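You operate a simulated robot arm through the tools that you are given. There is no shell and no other tool. Be economical: measure what you need, move in short steps, check, and stop when the job is done.

You run a simulated robot arm. Do the job below in one go: nothing can be reset, and whatever is moved stays where it is left.

TASK
Switch the oven off, turn its knob back to 40, open the vent, then the door.
Fine: vent fully open; wait till the strip on the door is dark before you open it.

The check looks at the end state, three seconds after you hand in, the way a careful person would. Anything else that was tipped, shoved, dropped, spilled or broken makes it a failure.

THE ROBOT
A 7-joint arm with a two-finger parallel gripper on a trunk, on a base that drives. Base frame: it is fixed to the floor where the robot stands at the start and does not move with it; the origin is under the middle of the robot, x ahead of it, y to its left, z up. Lengths are in m, angles in rad, forces in N, time in s.
With the tool pointing down near the work surface it reaches from about 0.3 to 0.72 m from the robot's upright axis, wherever it stands. Its first joint turns from -2.897 to 2.897 rad. Places, roughly: oven door [0.5, -0.3, 1]; oven knob [0.5, 0, 1]; oven latch [0.5, -0.1, 1.2]; oven switch [0.5, 0, 0.9]; vent slider [0.6, -0.3, 1.3]. Payload 3.43 kg.
Tool frame: the origin (TCP) lies between the finger pads and is the grasp point; the fingertips stand 0.034 m ahead of it; z points along the fingers, y is the line along which they close. The gripper opens to 0.128 m. The fingers are 0.024 m wide and 0.012 m thick; the gripper's body (0.048 by 0.13 m) begins 0.096 m behind the TCP.
Orientation is told as [roll, pitch, yaw] about the base's x, y, z axes, in that order, counted from this pose: with the fingers straight down and closing along the base's y, the tool's x points along the base's -x, its y along +y and its z along -z.

THE INTERFACE
- The arm moves only by the tool send_rows. Its argument "commands" is a list of rows, each a list of 7 numbers: the shift along the tool's x, y, z in units of 25 mm (1.0 is 25 mm), then the turn, a rotation vector about the tool's x, y, z in units of 4 degrees (1.0 is 4 degrees), then the finger opening in m, from 0 to 0.128. In form: [[tx, ty, tz, wx, wy, wz, gripper], ...]. A call has 1 to 20 rows; each row shifts and turns the commanded pose from where the row before left it, along the tool's axes as they then stand. A call with a number of a shift or a turn outside -1 to 1 is refused whole. A row lasts 0.2 s, in which the tool goes at most 0.05 m and 0.15 rad; a call with a longer step from one row to the next is refused whole, and so is a gripper value outside its range. A pose out of reach is approached as far as the arm can. The call stops where the force on the tool passes 40 N (or 10 N more than at its start, if that is more) or the arm is blocked; 0.2 s more then pass. The fingers move at their own pace (about 0.108 m/s each) and stop on an object; they squeeze with about 23 N. The grip force told is the motor's: it shows also when the fingers shut on nothing. Time passes only in rows, and 0.2 s behind the last, so rows that do not move let the fingers close. It gives the time, the measured TCP pose, the force on the tool (base axes), the opening and the grip force at its end, in the units of the frame above (readings bear some noise), with the torque about the TCP (base axes, N m) and any sound that the robot's microphone picked up.
- Cameras (640 x 400 px; columns grow to the right, rows downward): "scene" is now at [-0.0158, 0.0858, 1.5306]; the picture's right is [-0.58, -0.81, 0.00], its down [-0.37, 0.26, -0.89] and it looks along [0.73, -0.52, -0.45] (base axes); focal length 249 px, centre (320, 200). "wrist" rides on the gripper at [0.076, -0.011, -0.16] in the tool frame; the picture's right is [0.15, 0.99, 0.00], its down [-0.88, 0.13, -0.46] and it looks along [-0.45, 0.07, 0.89] (tool axes); focal length 234 px, centre (320, 200). There is no depth. A picture from a camera that has moved, and an enlarged one, comes with that camera's place and axes in the base frame and with its lens.
- capture(camera): a new picture of that camera. The clock stands still meanwhile.
- raise_lower(by): slides the trunk up (or, below 0, down) by that many m; the arm and the scene camera ride with it, the base frame stays. It gives what a move gives, with no picture.
- steer(legs): drives the robot by 1 to 6 legs, each [ahead, left, turn to the left] in m, m and rad, along the robot's own axes; the way and the turn of a leg run together, so that a leg with both is an arc; at most 1.5 m and 3.142 rad a leg. The arm and the cameras ride along, it lands a little off, and it stops where it bumps. It gives what a move gives.
- head_to(pan, tilt): turns the head with the scene camera to pan (to the left, within 1.501 rad either way) and tilt (down, from -0.506 to 1.204), counted from straight ahead of the robot. It gives what a move gives.
- enlarge(camera, box): a new picture of the part [left, top, right, bottom] of that camera's present view, enlarged. The clock stands still meanwhile.
- close_job(): hands the job in; it is judged then, once.

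Go step by step. Nothing tells you exact positions but the pictures and the camera data: compare them with the known pose of the tool, close in by small moves and look again before you grip or let go. The budget is 120 turns and 98 pictures, counting those below and the enlarged ones. Unless the task says otherwise, let go and move clear before handing in, and close with one line.

The tools are called as a command line: name --pt "numbers of a row" for each row, then --argument value for the rest, lists and objects as JSON in quotes. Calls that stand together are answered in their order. send_rows: Moves the arm, as the interface text tells. Its arguments: {"type":"object","properties":{"commands":{"type":"array","items":{"type":"array","items":{"type":"number"}}}},"required":["commands"]} The other tools are called the same way: raise_lower (by) slides the trunk up or down; steer (legs) drives the base; head_to (pan, tilt) turns the head that bears the scene camera; capture (camera) takes a picture; enlarge (camera, box) takes an enlarged picture of a part of a camera's view; close_job () hands the job in.

At the start:

```text
time_s: 0.0
tool_pos: [0.346, 0.0113, 1.4507]
ee_rot: [-0.001, -0.001, 0.0]
contact_force: [-0.4, 0.1, -0.1]
ft_torque: [-0.06, 0.04, -0.02]
gripper_width: 0.1282
gripper_force: 0.0
trunk travel left (down, up): [-0.225, 0.099]
robot x, y, heading: [-0.0001, 0.0019, -0.003]
head pan, tilt: [-0.62, 0.468]
```

scene: 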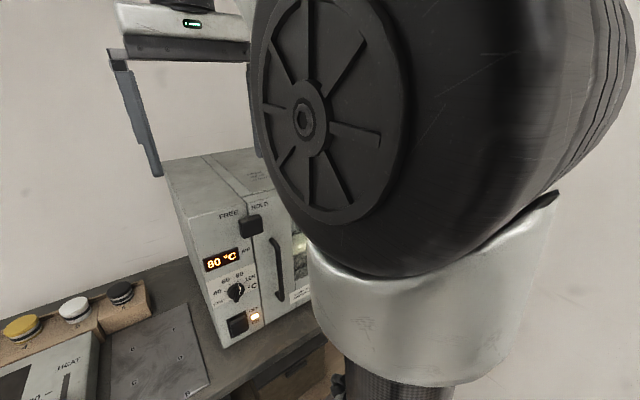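
wrist: 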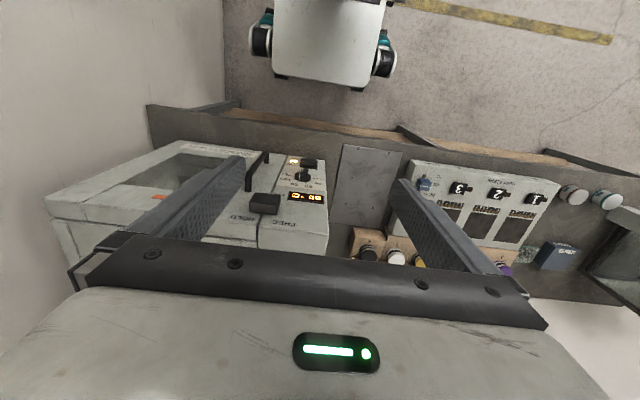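

The oven is ahead-right with display 80 °C, knob, switch and latch on its front. I'll look closer with both cameras.

enlarge --camera "scene" --box '[160, 140, 320, 360]'

enlarge --camera "wrist" --box '[40, 120, 360, 320]'

```text
1.82 times, centred on (240, 250) of scene
camera zoom: at [-0.0158, 0.0858, 1.5306], right [-0.58, -0.81, 0.0], down [-0.37, 0.26, -0.89], along [0.73, -0.52, -0.45], focal length 453 px, centre (466, 109)
```

zoom: 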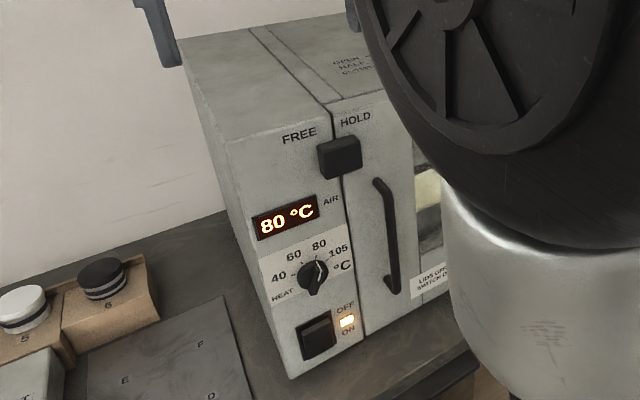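

```text
2.00 times, centred on (200, 220) of wrist
camera zoom: at [0.2703, 0.0001, 1.6102], right [-0.15, 0.99, 0.0], down [0.88, 0.13, 0.46], along [0.45, 0.07, -0.89], focal length 468 px, centre (560, 160)
```

zoom: 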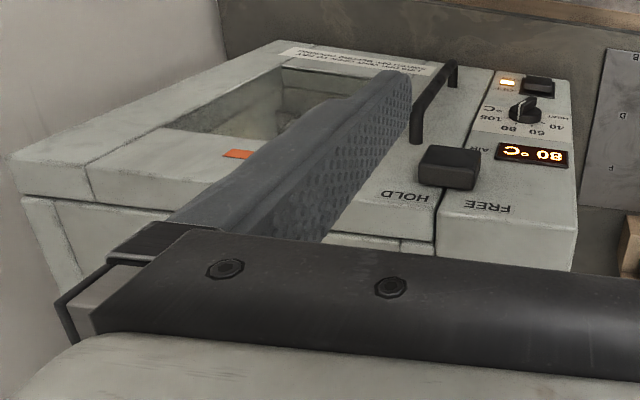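

Triangulated: knob about (0.50,-0.01,1.02), latch (0.50,-0.075,1.20), switch (0.51,0,0.88), handle y≈-0.12. Next I move the wrist camera right to see the oven top and vent slider, well above the oven.

send_rows --pt "0 -1 0 0 0 0 0.06" --pt "0 -1 0 0 0 0 0.0" --pt "0 -1 0 0 0 0 0.0" --pt "0 -1 0 0 0 0 0.0" --pt "0 -1 0 0 0 0 0" --pt "0 -1 0 0 0 0 0" --pt "0 -1 0 0 0 0 0" --pt "0 -1 0 0 0 0 0" --pt "0 -1 0 0 0 0 0"

capture --camera "wrist"

capture --camera "scene"

```text
time_s: 2.0
tool_pos: [0.3446, -0.2123, 1.4453]
ee_rot: [-0.004, -0.005, 0.0]
contact_force: [0.2, -0.3, -0.2]
ft_torque: [0.01, -0.02, 0.0]
gripper_width: 0.0001
gripper_force: 22.9
out of reach, approached as far as the arm can: row 8, 9
trunk travel left (down, up): [-0.225, 0.099]
robot x, y, heading: [0.0018, -0.0009, -0.001]
head pan, tilt: [-0.62, 0.468]
```

```text
93 pictures are left
camera wrist: at [0.2681, -0.2234, 1.6039], right [-0.15, 0.99, 0.0], down [0.88, 0.13, 0.46], along [0.45, 0.06, -0.89], focal length 234 px, centre (320, 200)
```

wrist: 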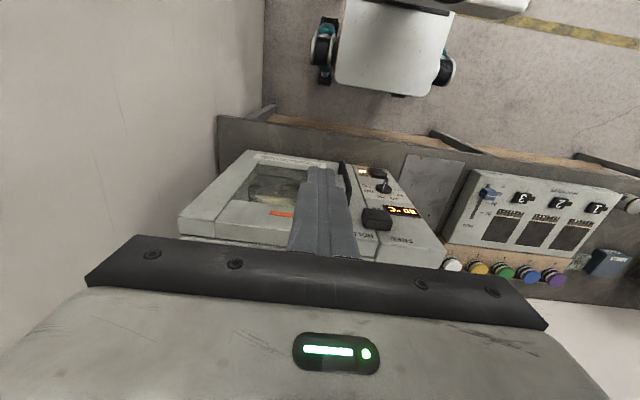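

```text
92 pictures are left
camera scene: at [-0.0158, 0.0856, 1.5306], right [-0.58, -0.81, 0.0], down [-0.37, 0.26, -0.89], along [0.73, -0.52, -0.45], focal length 249 px, centre (320, 200)
```

scene: 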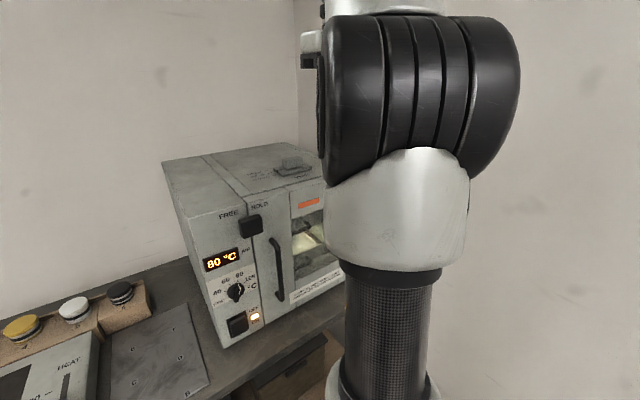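

Now the vent slider shows on the oven top. Enlarging.

enlarge --camera "scene" --box '[200, 130, 330, 220]'

enlarge --camera "scene" --box '[190, 200, 350, 340]'

```text
4.44 times, centred on (265, 175) of scene
camera zoom: at [-0.0158, 0.0856, 1.5306], right [-0.58, -0.81, 0.0], down [-0.37, 0.26, -0.89], along [0.73, -0.52, -0.45], focal length 1107 px, centre (564, 311)
```

zoom: 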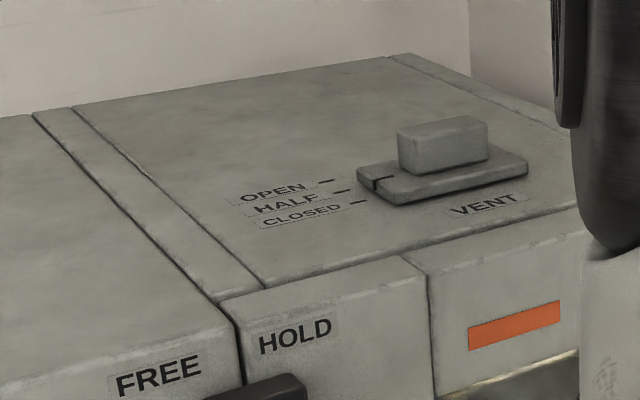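

```text
2.86 times, centred on (270, 270) of scene
camera zoom: at [-0.0158, 0.0856, 1.5306], right [-0.58, -0.81, 0.0], down [-0.37, 0.26, -0.89], along [0.73, -0.52, -0.45], focal length 712 px, centre (463, 0)
```

zoom: 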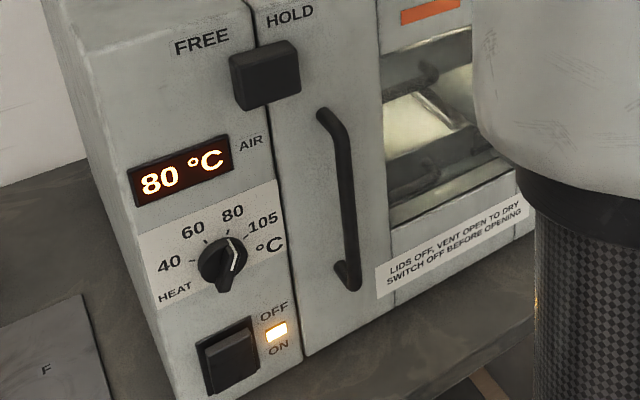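

Layout is clear: vent slider tab moves back (+x) toward OPEN (now at HALF), latch slides left to FREE, door handle on its left side. I'll back the robot off 0.25 m so the tool can point forward, then bring the arm to the front of the panel.

steer --legs '[[-0.25, 0, 0]]'

send_rows --pt "-1 1 0 0 0 0 0" --pt "-1 1 0 0 0 0 0" --pt "-1 1 0 0 0 0 0" --pt "-1 1 0 0 0 0 0" --pt "-1 1 0 0 0 0 0" --pt "-1 1 1 0 0 0 0" --pt "-1 1 1 0 0 0 0" --pt "-1 1 1 0 0 0 0" --pt "0 0 1 0 0 0 0" --pt "0 0 1 0 0 0 0" --pt "0 0 1 0 0 0 0" --pt "0 0 1 0 0 0 0" --pt "0 0 1 0 0 0 0" --pt "0 0 1 0 0 0 0" --pt "0 0 1 0 0 0 0" --pt "0 0 1 0 0 0 0"

```text
time_s: 3.8
tool_pos: [0.0932, -0.2112, 1.4449]
ee_rot: [-0.004, -0.005, 0.003]
contact_force: [0.3, 0.8, -0.5]
ft_torque: [0.01, -0.02, 0.0]
gripper_width: 0.0
gripper_force: 22.9
trunk travel left (down, up): [-0.225, 0.099]
robot x, y, heading: [-0.254, -0.0024, 0.002]
head pan, tilt: [-0.62, 0.468]
```

```text
time_s: 7.2
tool_pos: [0.263, -0.036, 1.1526]
ee_rot: [-0.003, -0.005, 0.001]
contact_force: [-0.5, -0.1, 0.3]
ft_torque: [-0.03, 0.01, -0.03]
gripper_width: 0.0001
gripper_force: 22.9
out of reach, approached as far as the arm can: row 2, 3, 4, 5
trunk travel left (down, up): [-0.225, 0.099]
robot x, y, heading: [-0.2513, 0.0049, -0.0]
head pan, tilt: [-0.62, 0.468]
```

Now I pitch the tool forward (20 of about 22.5 steps).

send_rows --pt "0 0 0 0 -1 0 0" --pt "0 0 0 0 -1 0 0" --pt "0 0 0 0 -1 0 0" --pt "0 0 0 0 -1 0 0" --pt "0 0 0 0 -1 0 0" --pt "0 0 0 0 -1 0 0" --pt "0 0 0 0 -1 0 0" --pt "0 0 0 0 -1 0 0" --pt "0 0 0 0 -1 0 0" --pt "0 0 0 0 -1 0 0" --pt "0 0 0 0 -1 0 0" --pt "0 0 0 0 -1 0 0" --pt "0 0 0 0 -1 0 0" --pt "0 0 0 0 -1 0 0" --pt "0 0 0 0 -1 0 0" --pt "0 0 0 0 -1 0 0" --pt "0 0 0 0 -1 0 0" --pt "0 0 0 0 -1 0 0" --pt "0 0 0 0 -1 0 0" --pt "0 0 0 0 -1 0 0"

head_to --pan -0.1 --tilt 0.45

capture --camera "wrist"

capture --camera "scene"

```text
time_s: 11.4
tool_pos: [0.2626, -0.0136, 1.1525]
ee_rot: [0.122, -1.079, -0.037]
contact_force: [0.0, -0.2, 0.2]
ft_torque: [0.03, -0.01, 0.0]
gripper_width: 0.0
gripper_force: 22.7
out of reach, approached as far as the arm can: row 12, 13, 14, 15, 16, 17, 18
trunk travel left (down, up): [-0.225, 0.099]
robot x, y, heading: [-0.2512, 0.0013, 0.001]
head pan, tilt: [-0.62, 0.468]
```

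```text
time_s: 12.4
tool_pos: [0.2632, -0.0125, 1.1503]
ee_rot: [0.123, -1.075, -0.036]
contact_force: [-0.5, -0.7, 0.8]
ft_torque: [0.02, -0.01, 0.01]
gripper_width: 0.0
gripper_force: 22.5
trunk travel left (down, up): [-0.225, 0.099]
robot x, y, heading: [-0.2516, -0.001, -0.0]
head pan, tilt: [-0.099, 0.45]
```

```text
89 pictures are left
camera wrist: at [0.0872, -0.0369, 1.1588], right [-0.14, 0.99, -0.07], down [0.01, 0.07, 1.0], along [0.99, 0.14, -0.02], focal length 234 px, centre (320, 200)
```

wrist: 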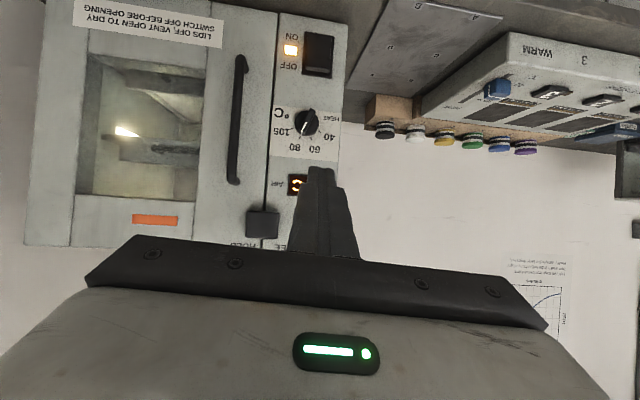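

```text
88 pictures are left
camera scene: at [-0.2505, 0.1296, 1.5322], right [-0.1, -1.0, 0.0], down [-0.43, 0.04, -0.9], along [0.9, -0.09, -0.44], focal length 249 px, centre (320, 200)
```

scene: 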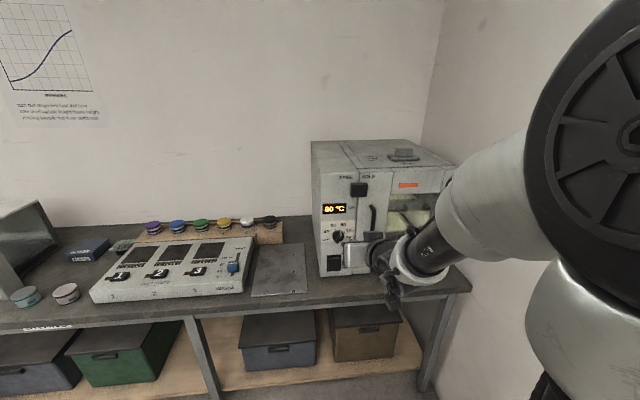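

The wrist view shows the panel well; pitch is limited by the steep forearm. I'll lower the trunk 0.2 m, which also brings the tool toward switch height, then extend and level the tool.

raise_lower --by -0.2

send_rows --pt "-0.9 0 0.4 0 0 0 0" --pt "-0.9 0 0.4 0 0 0 0" --pt "-0.9 0 0.4 0 0 0 0" --pt "-0.5 0 0.8 0 0 0 0"

```text
time_s: 14.6
tool_pos: [0.2617, -0.0125, 0.9522]
ee_rot: [0.122, -1.076, -0.036]
contact_force: [-0.6, -0.5, -1.0]
ft_torque: [0.01, -0.01, 0.02]
gripper_width: 0.0002
gripper_force: 23.4
trunk travel left (down, up): [-0.025, 0.299]
robot x, y, heading: [-0.2491, 0.0026, 0.007]
head pan, tilt: [-0.099, 0.45]
```

```text
time_s: 15.6
tool_pos: [0.345, -0.0088, 0.9983]
ee_rot: [0.124, -1.077, -0.035]
contact_force: [-0.5, 0.2, 0.1]
ft_torque: [0.01, 0.0, 0.02]
gripper_width: 0.0
gripper_force: 22.9
trunk travel left (down, up): [-0.025, 0.299]
robot x, y, heading: [-0.2525, -0.0014, -0.0]
head pan, tilt: [-0.099, 0.45]
```

Extending worked; now finishing the leveling to point straight ahead.

send_rows --pt "0 0 0 0.15 -0.89 -0.08 0" --pt "0 0 0 0.15 -0.89 -0.08 0" --pt "0 0 0 0.15 -0.89 -0.08 0" --pt "0 0 0 0.15 -0.89 -0.08 0" --pt "0 0 0 0.15 -0.89 -0.08 0" --pt "0 0 0 0.15 -0.89 -0.08 0" --pt "0 0 0 0.15 -0.89 -0.08 0" --pt "0 0 0 0.15 -0.89 -0.08 0"

capture --camera "wrist"

```text
time_s: 17.4
tool_pos: [0.3446, -0.0113, 0.9973]
ee_rot: [0.065, -1.453, -0.044]
contact_force: [0.1, 0.1, -0.4]
ft_torque: [-0.03, -0.01, -0.06]
gripper_width: 0.0001
gripper_force: 22.6
out of reach, approached as far as the arm can: row 7, 8
trunk travel left (down, up): [-0.025, 0.299]
robot x, y, heading: [-0.2521, -0.0021, 0.006]
head pan, tilt: [-0.099, 0.45]
```

```text
87 pictures are left
camera wrist: at [0.1769, -0.0243, 0.9417], right [-0.04, 0.99, -0.14], down [-0.35, 0.12, 0.93], along [0.94, 0.08, 0.34], focal length 234 px, centre (320, 200)
```

wrist: 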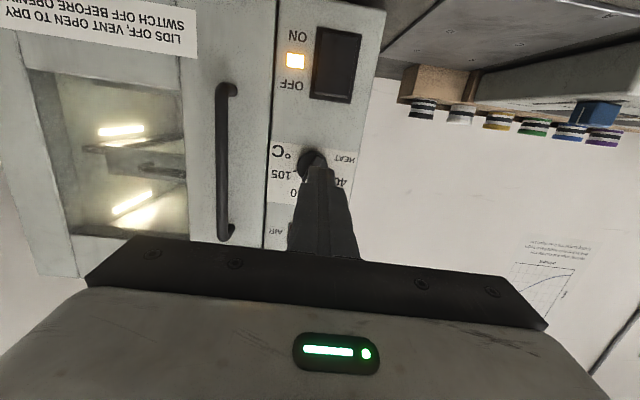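

Tool is level to within about 7°. Switch spans z≈0.845–0.92 at y≈0; I lower to its OFF (upper) half and approach short of contact.

send_rows --pt "1 0.2 0 0 -0.3 0 0" --pt "1 0.2 0 0 -0.3 0 0" --pt "1 0 0 0 -0.3 0 0" --pt "0 0 1 0 -0.3 0 0" --pt "0 0 1 0 -0.3 0 0" --pt "0 0 1 0 -0.3 0 0"

capture --camera "wrist"

enlarge --camera "scene" --box '[290, 150, 450, 290]'

```text
time_s: 18.8
tool_pos: [0.3424, -0.0081, 0.9853]
ee_rot: [0.068, -1.461, -0.047]
contact_force: [-0.9, 0.5, 0.2]
ft_torque: [0.03, -0.03, 0.01]
gripper_width: 0.0001
gripper_force: 22.7
out of reach, approached as far as the arm can: row 1, 2, 3, 4, 5, 6
trunk travel left (down, up): [-0.025, 0.299]
robot x, y, heading: [-0.2509, 0.0023, -0.002]
head pan, tilt: [-0.099, 0.45]
```

```text
86 pictures are left
camera wrist: at [0.1763, -0.0223, 0.9279], right [-0.04, 0.99, -0.14], down [-0.36, 0.12, 0.93], along [0.93, 0.08, 0.35], focal length 234 px, centre (320, 200)
```

wrist: 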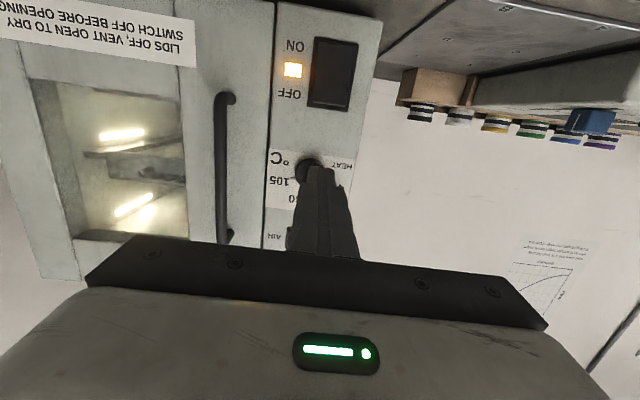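

```text
2.86 times, centred on (370, 220) of scene
camera zoom: at [-0.2505, 0.1297, 1.3322], right [-0.1, -1.0, 0.0], down [-0.43, 0.04, -0.9], along [0.9, -0.09, -0.44], focal length 712 px, centre (177, 143)
```

zoom: 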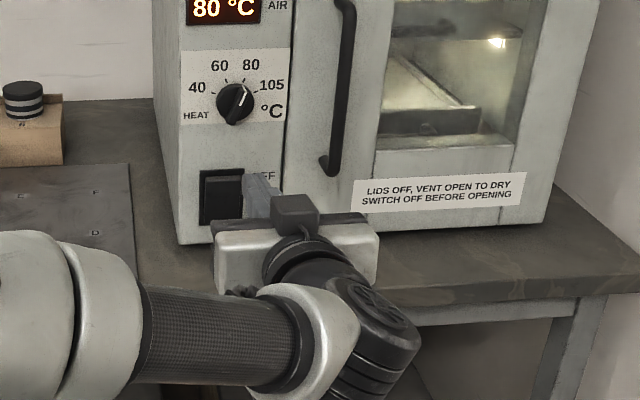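

The arm is at a joint limit here because it's folded; I'll back the base 0.12 m more so the arm works more extended.

steer --legs '[[-0.12, 0, 0]]'

send_rows --pt "0 0 1 0 0.3 0 0" --pt "0 0 1 0 0.3 0 0" --pt "0 0 1 0 0.3 0 0" --pt "0 0 1 0 0.3 0 0" --pt "0.6 0 0.8 0 0 0 0" --pt "0.6 0 0.8 0 0 0 0" --pt "0.6 0 0.5 0 0 0 0"

capture --camera "wrist"

```text
time_s: 20.0
tool_pos: [0.2263, -0.0089, 0.9863]
ee_rot: [0.07, -1.463, -0.047]
contact_force: [0.9, 0.0, 0.2]
ft_torque: [0.0, 0.0, -0.02]
gripper_width: 0.0
gripper_force: 23.3
trunk travel left (down, up): [-0.025, 0.299]
robot x, y, heading: [-0.3658, -0.0029, 0.008]
head pan, tilt: [-0.099, 0.45]
```

```text
time_s: 21.6
tool_pos: [0.3628, -0.0046, 0.9273]
ee_rot: [0.037, -1.377, -0.014]
contact_force: [-0.8, 0.2, -0.5]
ft_torque: [-0.03, 0.02, -0.05]
gripper_width: 0.0
gripper_force: 23.2
out of reach, approached as far as the arm can: row 7
trunk travel left (down, up): [-0.025, 0.299]
robot x, y, heading: [-0.3721, 0.0015, 0.001]
head pan, tilt: [-0.099, 0.45]
```

```text
84 pictures are left
camera wrist: at [0.1916, -0.0196, 0.8842], right [-0.05, 0.99, -0.14], down [-0.28, 0.12, 0.95], along [0.96, 0.09, 0.27], focal length 234 px, centre (320, 200)
```

wrist: 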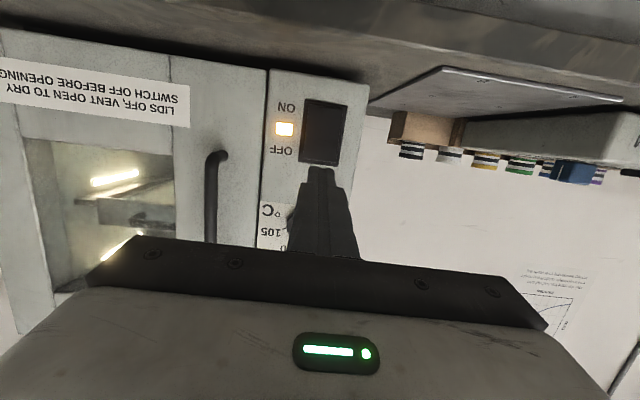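

Tip is about 0.1 m from the switch, and moving along the tool axis lands on its upper (OFF) half. I advance in steps.

send_rows --pt "0 0 1 0 0 0 0" --pt "0 0 1 0 0 0 0" --pt "0 0 1 0 0 0 0" --pt "0 0 0.5 0 0 0 0"

capture --camera "wrist"

```text
time_s: 22.6
tool_pos: [0.4486, 0.0055, 0.9149]
ee_rot: [0.039, -1.376, -0.017]
contact_force: [0.6, -0.4, 0.2]
ft_torque: [-0.01, 0.02, 0.0]
gripper_width: 0.0
gripper_force: 23.1
out of reach, approached as far as the arm can: row 1, 2
trunk travel left (down, up): [-0.025, 0.299]
robot x, y, heading: [-0.368, 0.0008, -0.001]
head pan, tilt: [-0.099, 0.45]
```

```text
83 pictures are left
camera wrist: at [0.2783, -0.0086, 0.8719], right [-0.05, 0.99, -0.14], down [-0.28, 0.12, 0.95], along [0.96, 0.08, 0.27], focal length 234 px, centre (320, 200)
```

wrist: 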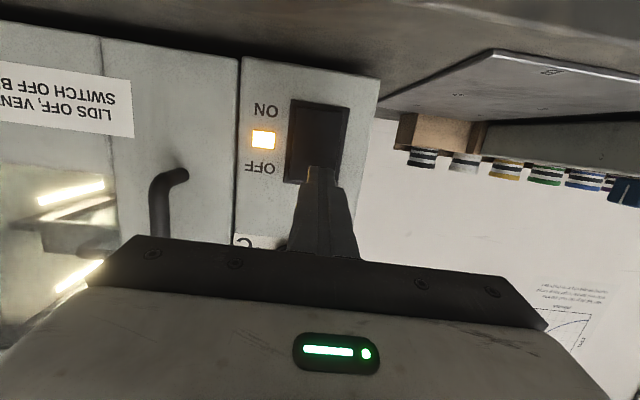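

Tip sits in front of the OFF half. Pressing in small steps.

send_rows --pt "0 0 0.4 0 0 0 0" --pt "0 0 0.4 0 0 0 0" --pt "0 0 0.4 0 0 0 0" --pt "0 0 0.4 0 0 0 0" --pt "0 0 0.4 0 0 0 0" --pt "0 0 0.3 0 0 0 0"

capture --camera "wrist"

```text
time_s: 23.3
tool_pos: [0.4697, 0.005, 0.9118]
ee_rot: [0.04, -1.379, -0.016]
contact_force: [-31.0, 2.3, 5.8]
ft_torque: [-0.05, -0.35, -0.08]
gripper_width: 0.0
gripper_force: 22.8
trunk travel left (down, up): [-0.025, 0.299]
robot x, y, heading: [-0.3718, 0.0037, -0.003]
head pan, tilt: [-0.099, 0.45]
stopped in row 3: the force on the tool passed its limit at 56 N (the readings are from after the stop); the commanded pose is now the measured one
```

```text
82 pictures are left
camera wrist: at [0.2986, -0.0086, 0.8681], right [-0.05, 0.99, -0.14], down [-0.28, 0.12, 0.95], along [0.96, 0.08, 0.27], focal length 234 px, centre (320, 200)
```

wrist: 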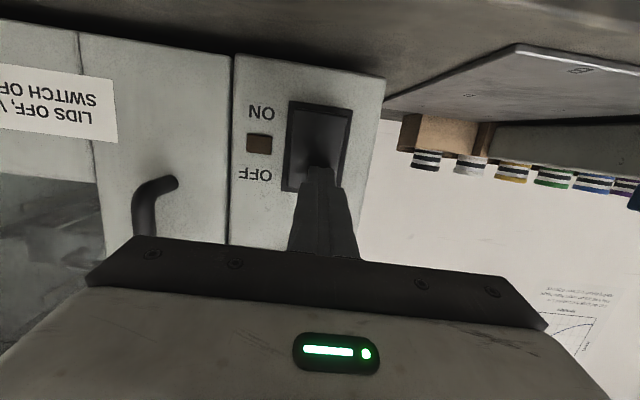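

Lamp and interior light went out: oven is off. I retract and rise toward the knob with fingers opened.

send_rows --pt "0 0 -1 0 0 0 0" --pt "0 0 -1 0 0 0 0" --pt "0 0 -1 0 0 0 0" --pt "0 0 -1 0 0 0 0" --pt "-1 -0.3 0 0 -0.3 0 0.05" --pt "-1 -0.3 0 0 -0.3 0 0.08" --pt "-1 0 0 0 -0.3 0 0.08" --pt "-1 0 0 0 -0.3 0 0.08"

capture --camera "wrist"

capture --camera "scene"

```text
time_s: 25.1
tool_pos: [0.3911, -0.0125, 1.0271]
ee_rot: [0.07, -1.455, -0.048]
contact_force: [0.3, -0.2, -0.4]
ft_torque: [0.04, 0.02, 0.0]
gripper_width: 0.0804
gripper_force: 0.1
trunk travel left (down, up): [-0.025, 0.299]
robot x, y, heading: [-0.37, -0.0021, 0.0]
head pan, tilt: [-0.099, 0.45]
```

```text
81 pictures are left
camera wrist: at [0.2238, -0.0262, 0.97], right [-0.04, 0.99, -0.14], down [-0.36, 0.12, 0.93], along [0.93, 0.08, 0.35], focal length 234 px, centre (320, 200)
```

wrist: 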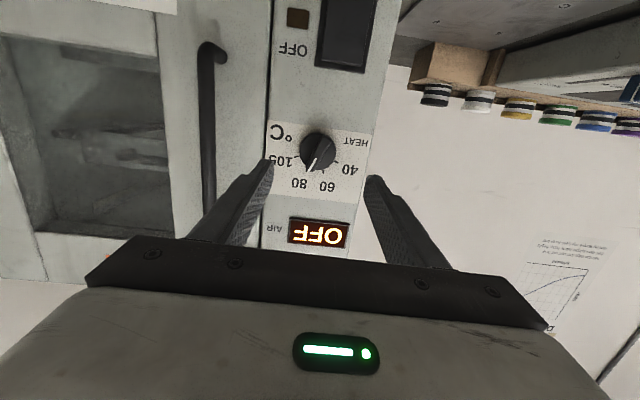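

```text
80 pictures are left
camera scene: at [-0.3682, 0.1297, 1.3322], right [-0.1, -1.0, 0.0], down [-0.43, 0.04, -0.9], along [0.9, -0.09, -0.44], focal length 249 px, centre (320, 200)
```

scene: 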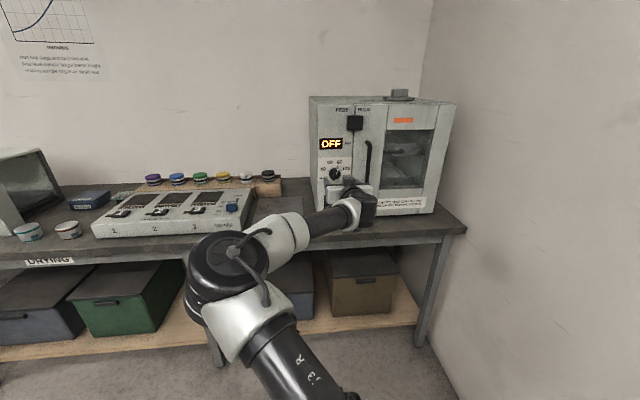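

Display reads OFF. Zooming on the knob.

enlarge --camera "wrist" --box '[250, 100, 390, 220]'

```text
3.33 times, centred on (320, 160) of wrist
camera zoom: at [0.2238, -0.0262, 0.97], right [-0.04, 0.99, -0.14], down [-0.36, 0.12, 0.93], along [0.93, 0.08, 0.35], focal length 781 px, centre (320, 333)
```

zoom: 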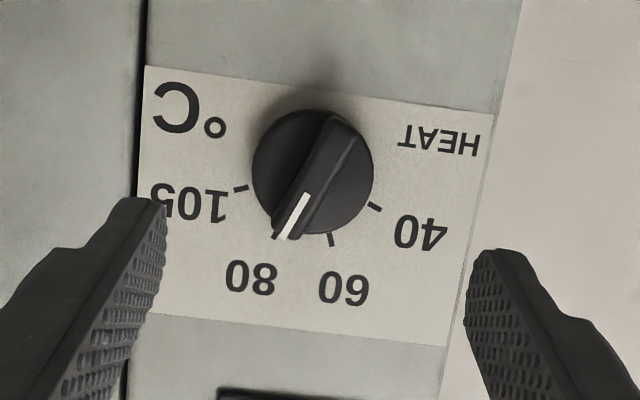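

The knob is a disc with a raised ridge; ticks sit at ±22.5° and ±67.5°, so 80→40 is 90° counter-clockwise. I'll align the fingers across the ridge (+22.5°) and close in.

send_rows --pt "0.2 0 0 0 -0.8 0 0.06" --pt "0 0 0 0 -0.8 0 0.05" --pt "0 0 0 0 0 1 0.05" --pt "0 0 0 0 0 1 0.05" --pt "0 0 0 0 0 1 0.05" --pt "0 0 0 0 0 1 0.05" --pt "0 0 0 0 0 1 0.05" --pt "0 0 0 0 0 0.6 0.05"

capture --camera "wrist"

```text
time_s: 26.9
tool_pos: [0.3901, -0.011, 1.0226]
ee_rot: [1.415, -1.164, -1.403]
contact_force: [-0.4, 0.3, -0.8]
ft_torque: [0.04, -0.04, 0.04]
gripper_width: 0.0499
gripper_force: 0.0
out of reach, approached as far as the arm can: row 2
trunk travel left (down, up): [-0.025, 0.299]
robot x, y, heading: [-0.3692, -0.0031, 0.0]
head pan, tilt: [-0.099, 0.45]
```

```text
78 pictures are left
camera wrist: at [0.2258, 0.0043, 0.9577], right [-0.01, 0.97, 0.25], down [-0.4, -0.23, 0.89], along [0.92, -0.09, 0.39], focal length 234 px, centre (320, 200)
```

wrist: 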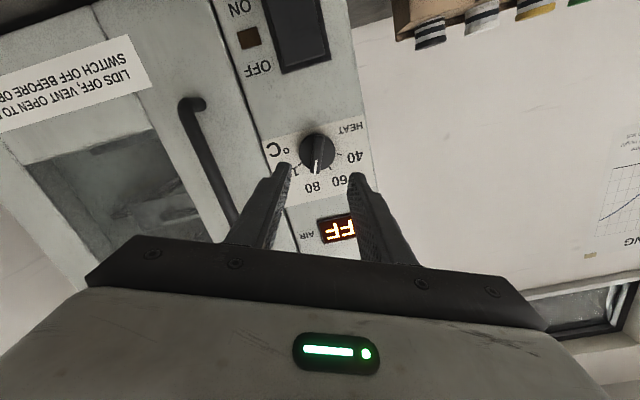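

Aligned with the ridge. I advance 50 mm with a small lateral correction, then check.

send_rows --pt "0 -0.17 1 0 0 0 0.05" --pt "0 0 1 0 0 0 0.05"

enlarge --camera "wrist" --box '[220, 90, 420, 250]'

```text
time_s: 27.5
tool_pos: [0.4407, -0.0096, 1.0192]
ee_rot: [1.412, -1.168, -1.404]
contact_force: [0.0, 0.7, -0.1]
ft_torque: [0.02, -0.04, -0.02]
gripper_width: 0.05
gripper_force: 0.0
out of reach, approached as far as the arm can: row 1
trunk travel left (down, up): [-0.025, 0.299]
robot x, y, heading: [-0.3694, 0.0019, 0.003]
head pan, tilt: [-0.099, 0.45]
```

```text
2.50 times, centred on (320, 170) of wrist
camera zoom: at [0.276, 0.0058, 0.9554], right [-0.01, 0.97, 0.25], down [-0.4, -0.23, 0.89], along [0.92, -0.09, 0.39], focal length 585 px, centre (320, 275)
```

zoom: 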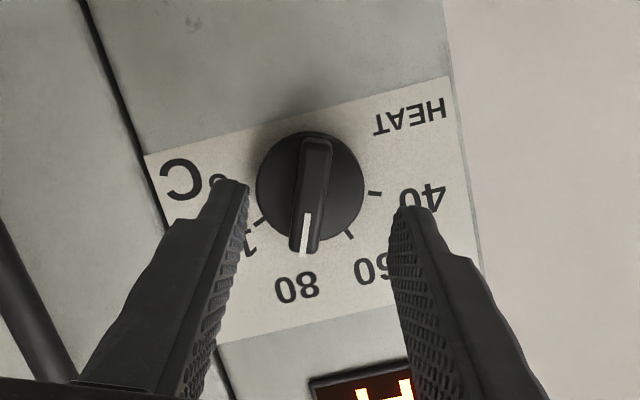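

Fingers straddle the ridge well. Advancing 22 mm more with a slight correction.

send_rows --pt "0 -0.14 0.5 0 0 0 0.05" --pt "0 0 0.4 0 0 0 0.05"

enlarge --camera "wrist" --box '[220, 90, 420, 250]'

```text
time_s: 28.1
tool_pos: [0.4621, -0.0131, 1.0173]
ee_rot: [1.416, -1.167, -1.407]
contact_force: [-0.4, 0.4, -0.4]
ft_torque: [0.01, 0.02, 0.01]
gripper_width: 0.05
gripper_force: 0.1
trunk travel left (down, up): [-0.025, 0.299]
robot x, y, heading: [-0.37, 0.0012, 0.002]
head pan, tilt: [-0.099, 0.45]
```

```text
2.50 times, centred on (320, 170) of wrist
camera zoom: at [0.2975, 0.003, 0.953], right [-0.01, 0.97, 0.25], down [-0.4, -0.23, 0.89], along [0.92, -0.09, 0.39], focal length 585 px, centre (320, 275)
```

zoom: 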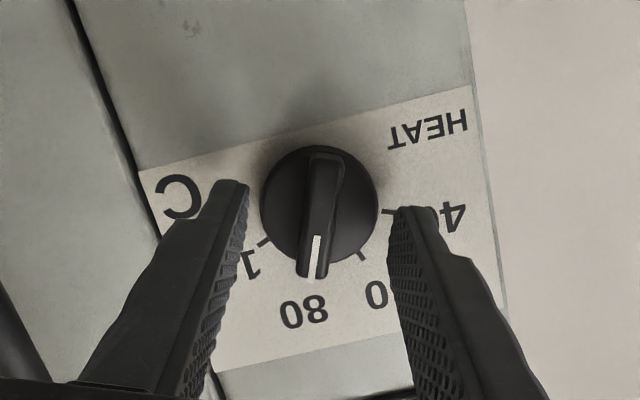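

Well centred. A few mm deeper, then close on the ridge.

send_rows --pt "0 0 0.2 0 0 0 0.05" --pt "0 0 0 0 0 0 0.0" --pt "0 0 0 0 0 0 0.0" --pt "0 0 0 0 0 0 0.0"

enlarge --camera "wrist" --box '[220, 90, 420, 250]'

```text
time_s: 29.1
tool_pos: [0.4656, -0.0121, 1.0163]
ee_rot: [1.414, -1.167, -1.406]
contact_force: [0.2, -0.9, -1.7]
ft_torque: [0.02, -0.21, 0.07]
gripper_width: 0.0121
gripper_force: 45.1
trunk travel left (down, up): [-0.025, 0.299]
robot x, y, heading: [-0.3712, 0.0028, -0.001]
head pan, tilt: [-0.099, 0.45]
```

```text
2.50 times, centred on (320, 170) of wrist
camera zoom: at [0.3024, 0.0031, 0.9522], right [-0.01, 0.97, 0.25], down [-0.4, -0.23, 0.89], along [0.92, -0.09, 0.39], focal length 585 px, centre (320, 275)
```

zoom: 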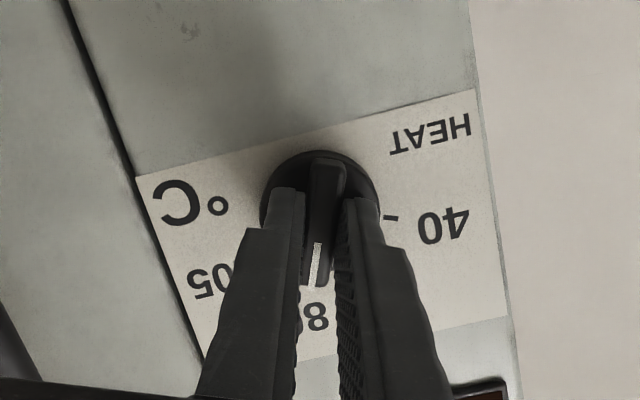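

Ridge gripped (12 mm). Turning counter-clockwise, first half.

send_rows --pt "0 0 0 0 0 -1 0" --pt "0 0 0 0 0 -1 0" --pt "0 0 0 0 0 -1 0" --pt "0 0 0 0 0 -1 0" --pt "0 0 0 0 0 -1 0" --pt "0 0 0 0 0 -1 0" --pt "0 0 0 0 0 -1 0" --pt "0 0 0 0 0 -1 0" --pt "0 0 0 0 0 -1 0" --pt "0 0 0 0 0 -1 0" --pt "0 0 0 0 0 -1 0"

enlarge --camera "wrist" --box '[220, 90, 420, 250]'

```text
time_s: 31.5
tool_pos: [0.4668, -0.0115, 1.0166]
ee_rot: [-1.405, -1.197, 1.439]
contact_force: [-20.3, 5.9, -10.6]
ft_torque: [-0.03, 1.04, -0.69]
gripper_width: 0.0121
gripper_force: 45.3
trunk travel left (down, up): [-0.025, 0.299]
robot x, y, heading: [-0.3708, -0.0015, 0.004]
head pan, tilt: [-0.099, 0.45]
```

```text
2.50 times, centred on (320, 170) of wrist
camera zoom: at [0.3048, -0.0543, 0.9599], right [-0.05, 0.87, -0.49], down [-0.42, 0.43, 0.8], along [0.91, 0.25, 0.34], focal length 585 px, centre (320, 275)
```

zoom: 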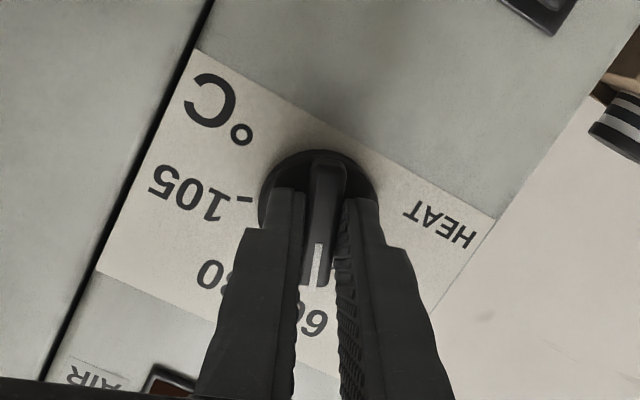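

Turned to about 60. I relieve axial force slightly and turn the rest.

send_rows --pt "0 0 -0.08 0 0 -1 0" --pt "0 0 0 0 0 -1 0" --pt "0 0 0 0 0 -1 0" --pt "0 0 0 0 0 -1 0" --pt "0 0 0 0 0 -1 0" --pt "0 0 0 0 0 -1 0" --pt "0 0 0 0 0 -1 0" --pt "0 0 0 0 0 -1 0" --pt "0 0 0 0 0 -1 0" --pt "0 0 0 0 0 -1 0" --pt "0 0 0 0 0 -1 0" --pt "0 0 0 0 0 -0.4 0"

enlarge --camera "wrist" --box '[220, 90, 420, 250]'

```text
time_s: 34.1
tool_pos: [0.466, -0.0137, 1.0174]
ee_rot: [-1.504, -0.404, 1.568]
contact_force: [13.3, 6.7, 2.5]
ft_torque: [0.03, -0.18, -1.0]
gripper_width: 0.0125
gripper_force: 45.4
trunk travel left (down, up): [-0.025, 0.299]
robot x, y, heading: [-0.3695, -0.003, -0.003]
head pan, tilt: [-0.099, 0.45]
```

```text
2.50 times, centred on (320, 170) of wrist
camera zoom: at [0.3073, -0.0903, 1.0069], right [-0.06, 0.25, -0.97], down [-0.46, 0.85, 0.25], along [0.89, 0.46, 0.06], focal length 585 px, centre (320, 275)
```

zoom: 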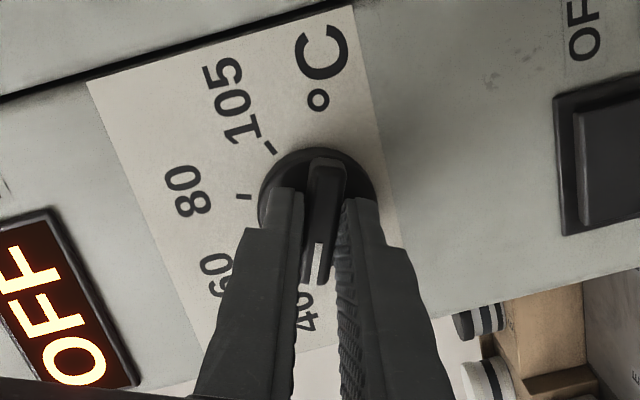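

Pointer appears at 40. Releasing and backing straight off to check.

send_rows --pt "0 0 0 0 0 0 0.05" --pt "0 0 0 0 0 0 0.05" --pt "0 0 -1 0 0 0 0.05" --pt "0 0 -1 0 0 0 0.05" --pt "0 0 -1 0 0 0 0.05"

enlarge --camera "wrist" --box '[220, 90, 420, 250]'

```text
time_s: 35.3
tool_pos: [0.3909, -0.0144, 1.0209]
ee_rot: [-1.504, -0.408, 1.567]
contact_force: [0.1, 0.2, -0.5]
ft_torque: [0.02, -0.02, 0.0]
gripper_width: 0.0497
gripper_force: 0.1
trunk travel left (down, up): [-0.025, 0.299]
robot x, y, heading: [-0.3693, -0.0043, -0.002]
head pan, tilt: [-0.099, 0.45]
```

```text
2.50 times, centred on (320, 170) of wrist
camera zoom: at [0.2312, -0.0928, 1.0111], right [-0.06, 0.26, -0.96], down [-0.46, 0.85, 0.26], along [0.89, 0.46, 0.06], focal length 585 px, centre (320, 275)
```

zoom: 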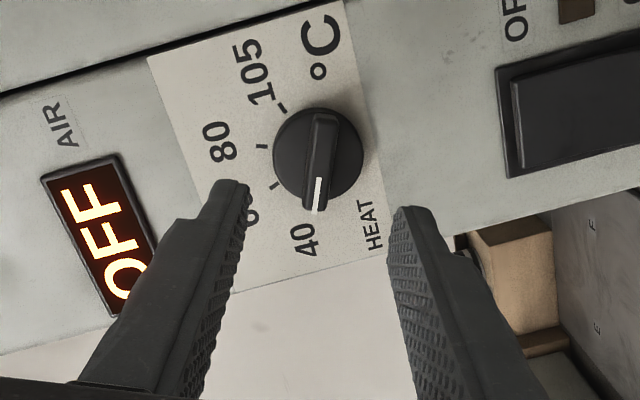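

Knob is at 40. Now raising the trunk 0.29 m and rolling the fingers back to horizontal, to push the vent tab from the front.

raise_lower --by 0.29

send_rows --pt "0 0 0 0 0 1 0.0" --pt "0 0 0 0 0 1 0.0" --pt "0 0 0 0 0 1 0.0" --pt "0 0 0 0 0 1 0.0" --pt "0 0 0 0 0 1 0.0" --pt "0 0 0 0 0 1 0.0" --pt "0 0 0 0 0 1 0.0" --pt "0 0 0 0 0 1 0.0" --pt "0 0 0 0 0 1 0.0" --pt "0 0 0 0 0 1 0.0" --pt "0 0 0 0 0 1 0.0" --pt "0 0 0 0 0 1 0.0" --pt "0 0 0 0 0 1 0.0" --pt "0 0 0 0 0 1 0.0" --pt "0 0 0 0 0 1 0.0" --pt "0 0 0 0 0 1 0.0" --pt "0 0 0 0 0 0.8 0.0"

head_to --pan -0.35 --tilt 0.4

capture --camera "scene"

capture --camera "wrist"

```text
time_s: 38.3
tool_pos: [0.3911, -0.0153, 1.3108]
ee_rot: [-1.504, -0.407, 1.568]
contact_force: [0.0, 0.2, 0.3]
ft_torque: [-0.03, 0.01, 0.0]
gripper_width: 0.05
gripper_force: 0.0
trunk travel left (down, up): [-0.315, 0.009]
robot x, y, heading: [-0.3676, 0.0013, -0.0]
head pan, tilt: [-0.099, 0.45]
```

```text
time_s: 41.9
tool_pos: [0.3904, -0.0144, 1.3099]
ee_rot: [0.162, -1.507, -0.138]
contact_force: [0.9, 0.1, 1.0]
ft_torque: [0.04, -0.03, -0.04]
gripper_width: 0.0001
gripper_force: 22.5
trunk travel left (down, up): [-0.315, 0.009]
robot x, y, heading: [-0.3696, -0.0003, 0.002]
head pan, tilt: [-0.099, 0.45]
```

```text
time_s: 42.6
tool_pos: [0.3905, -0.0151, 1.3114]
ee_rot: [0.139, -1.508, -0.118]
contact_force: [-0.1, 0.8, -0.4]
ft_torque: [-0.01, -0.04, -0.01]
gripper_width: 0.0003
gripper_force: 22.7
trunk travel left (down, up): [-0.315, 0.009]
robot x, y, heading: [-0.369, 0.0005, 0.004]
head pan, tilt: [-0.351, 0.4]
```

```text
71 pictures are left
camera scene: at [-0.3727, 0.107, 1.6269], right [-0.34, -0.94, 0.0], down [-0.37, 0.13, -0.92], along [0.87, -0.32, -0.39], focal length 249 px, centre (320, 200)
```

scene: 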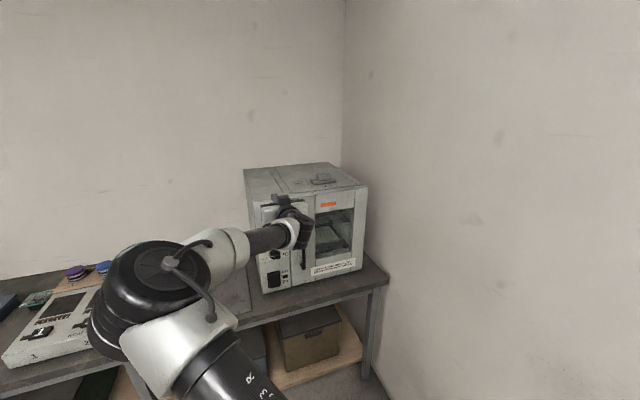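

```text
70 pictures are left
camera wrist: at [0.2267, -0.0289, 1.2453], right [-0.03, 0.99, -0.14], down [-0.4, 0.11, 0.91], along [0.91, 0.08, 0.4], focal length 234 px, centre (320, 200)
```

wrist: 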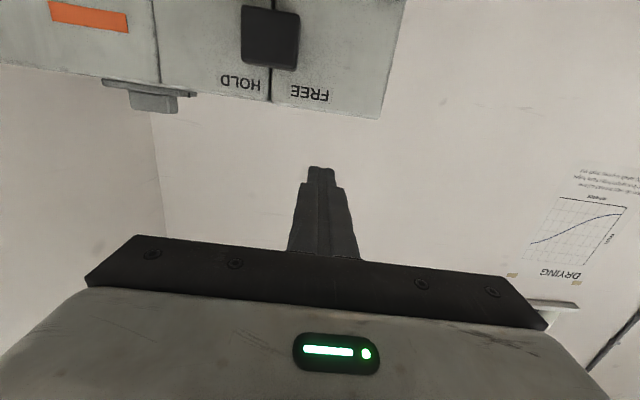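

The vent tab is visible from both cameras. Zooming the scene view to fix it.

enlarge --camera "scene" --box '[240, 155, 380, 245]'

enlarge --camera "wrist" --box '[60, 40, 260, 160]'

```text
4.44 times, centred on (310, 200) of scene
camera zoom: at [-0.3727, 0.107, 1.6269], right [-0.34, -0.94, 0.0], down [-0.37, 0.13, -0.92], along [0.87, -0.32, -0.39], focal length 1107 px, centre (364, 200)
```

zoom: 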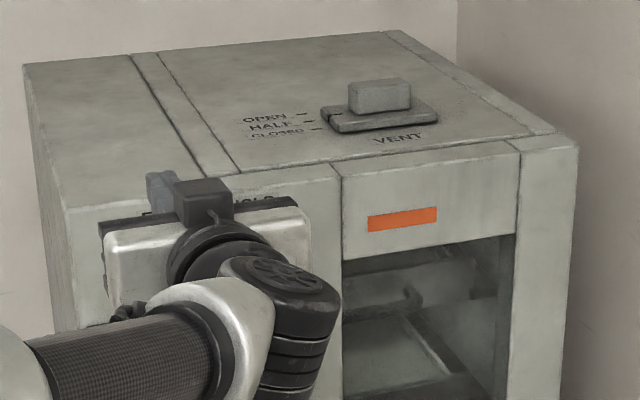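

```text
3.20 times, centred on (160, 100) of wrist
camera zoom: at [0.2267, -0.0289, 1.2453], right [-0.03, 0.99, -0.14], down [-0.4, 0.11, 0.91], along [0.91, 0.08, 0.4], focal length 749 px, centre (832, 520)
```

zoom: 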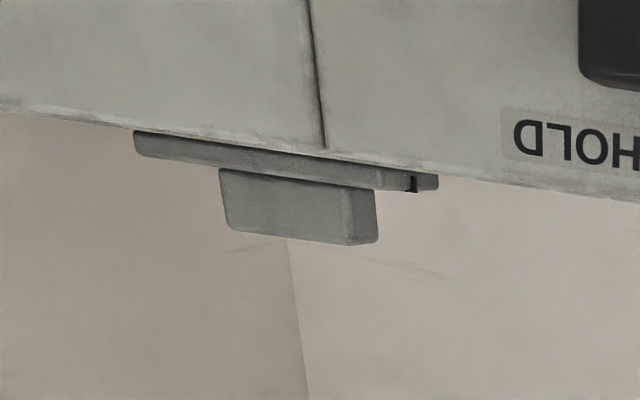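

Vent tab front face is at about (0.62,-0.275,1.29), oven top z≈1.257. I shift the arm right at this height before driving forward.

send_rows --pt "0 -1 0 0 0 0 0" --pt "0 -1 0 0 0 0 0" --pt "0 -1 0 0 0 0 0" --pt "0 -1 0 0 0 0 0" --pt "0 -1 0 0 0 0 0" --pt "0 -1 0 0 0 0 0" --pt "0 -1 0 0 0 0 0" --pt "0 -1 0 0 0 0 0" --pt "0 -1 0 0 0 0 0" --pt "0 -0.4 0 0 0 0 0"

capture --camera "wrist"

```text
time_s: 44.8
tool_pos: [0.3961, -0.2509, 1.3093]
ee_rot: [0.144, -1.509, -0.124]
contact_force: [0.1, -0.4, 1.0]
ft_torque: [-0.03, 0.0, -0.02]
gripper_width: 0.0
gripper_force: 22.9
trunk travel left (down, up): [-0.315, 0.009]
robot x, y, heading: [-0.3708, 0.0014, 0.002]
head pan, tilt: [-0.351, 0.4]
```

```text
67 pictures are left
camera wrist: at [0.2327, -0.2644, 1.243], right [-0.03, 0.99, -0.14], down [-0.4, 0.11, 0.91], along [0.91, 0.08, 0.4], focal length 234 px, centre (320, 200)
```

wrist: 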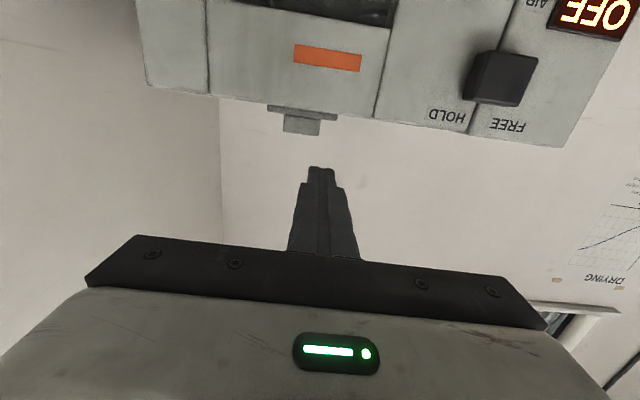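

Tab confirmed at y≈-0.276. I drive forward 0.13 m (tip still short of the tab), then correct laterally.

steer --legs '[[0.13, 0, 0]]'

send_rows --pt "0 -0.6 0 0 0 0 0" --pt "0 -0.6 0 0 0 0 0"

capture --camera "wrist"

capture --camera "scene"

```text
time_s: 46.1
tool_pos: [0.5262, -0.2492, 1.3084]
ee_rot: [0.145, -1.509, -0.122]
contact_force: [0.0, -0.9, -0.1]
ft_torque: [-0.02, -0.05, -0.02]
gripper_width: 0.0
gripper_force: 23.0
trunk travel left (down, up): [-0.315, 0.009]
robot x, y, heading: [-0.2392, 0.0002, 0.002]
head pan, tilt: [-0.351, 0.4]
```

```text
time_s: 46.7
tool_pos: [0.5277, -0.2787, 1.3093]
ee_rot: [0.144, -1.508, -0.121]
contact_force: [-0.5, -0.3, -0.7]
ft_torque: [0.0, 0.0, 0.03]
gripper_width: 0.0002
gripper_force: 23.2
trunk travel left (down, up): [-0.315, 0.009]
robot x, y, heading: [-0.2376, -0.0002, -0.003]
head pan, tilt: [-0.351, 0.4]
```

```text
66 pictures are left
camera wrist: at [0.3639, -0.2934, 1.2429], right [-0.03, 0.99, -0.14], down [-0.4, 0.11, 0.91], along [0.91, 0.08, 0.4], focal length 234 px, centre (320, 200)
```

wrist: 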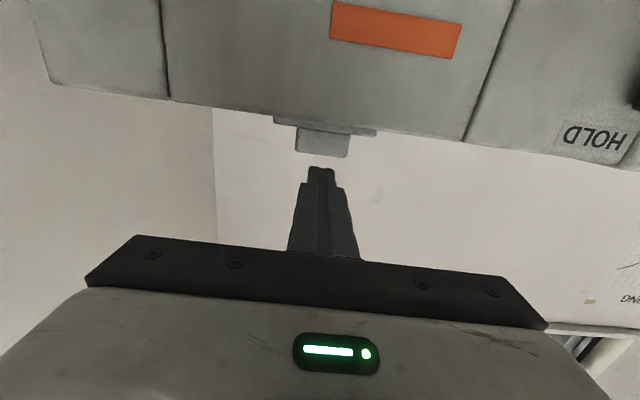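

```text
65 pictures are left
camera scene: at [-0.2429, 0.1068, 1.6269], right [-0.34, -0.94, 0.0], down [-0.37, 0.13, -0.92], along [0.87, -0.32, -0.39], focal length 249 px, centre (320, 200)
```

scene: 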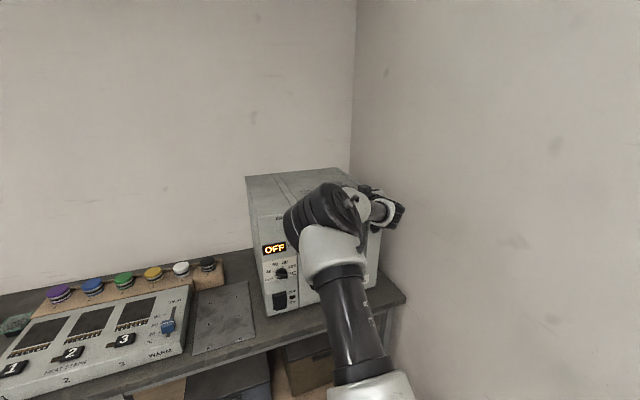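

Tab spans z 1.273–1.303; I lower 12 mm and push forward in small steps.

send_rows --pt "0.5 0 0 0 0 0 0" --pt "0 0 0.8 0 0 0 0" --pt "0 0 0.8 0 0 0 0" --pt "0 0 0.3 0 0 0 0" --pt "0 0 0.3 0 0 0 0"

capture --camera "wrist"

```text
time_s: 47.9
tool_pos: [0.5803, -0.2785, 1.292]
ee_rot: [0.147, -1.509, -0.126]
contact_force: [-0.5, -0.6, -0.4]
ft_torque: [-0.01, -0.02, 0.0]
gripper_width: 0.0
gripper_force: 23.1
trunk travel left (down, up): [-0.315, 0.009]
robot x, y, heading: [-0.2394, -0.0027, 0.005]
head pan, tilt: [-0.351, 0.4]
```

```text
64 pictures are left
camera wrist: at [0.417, -0.2921, 1.2267], right [-0.03, 0.99, -0.14], down [-0.4, 0.11, 0.91], along [0.91, 0.08, 0.4], focal length 234 px, centre (320, 200)
```

wrist: 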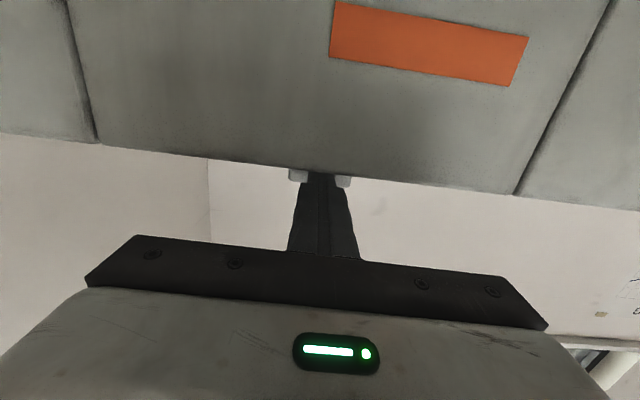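

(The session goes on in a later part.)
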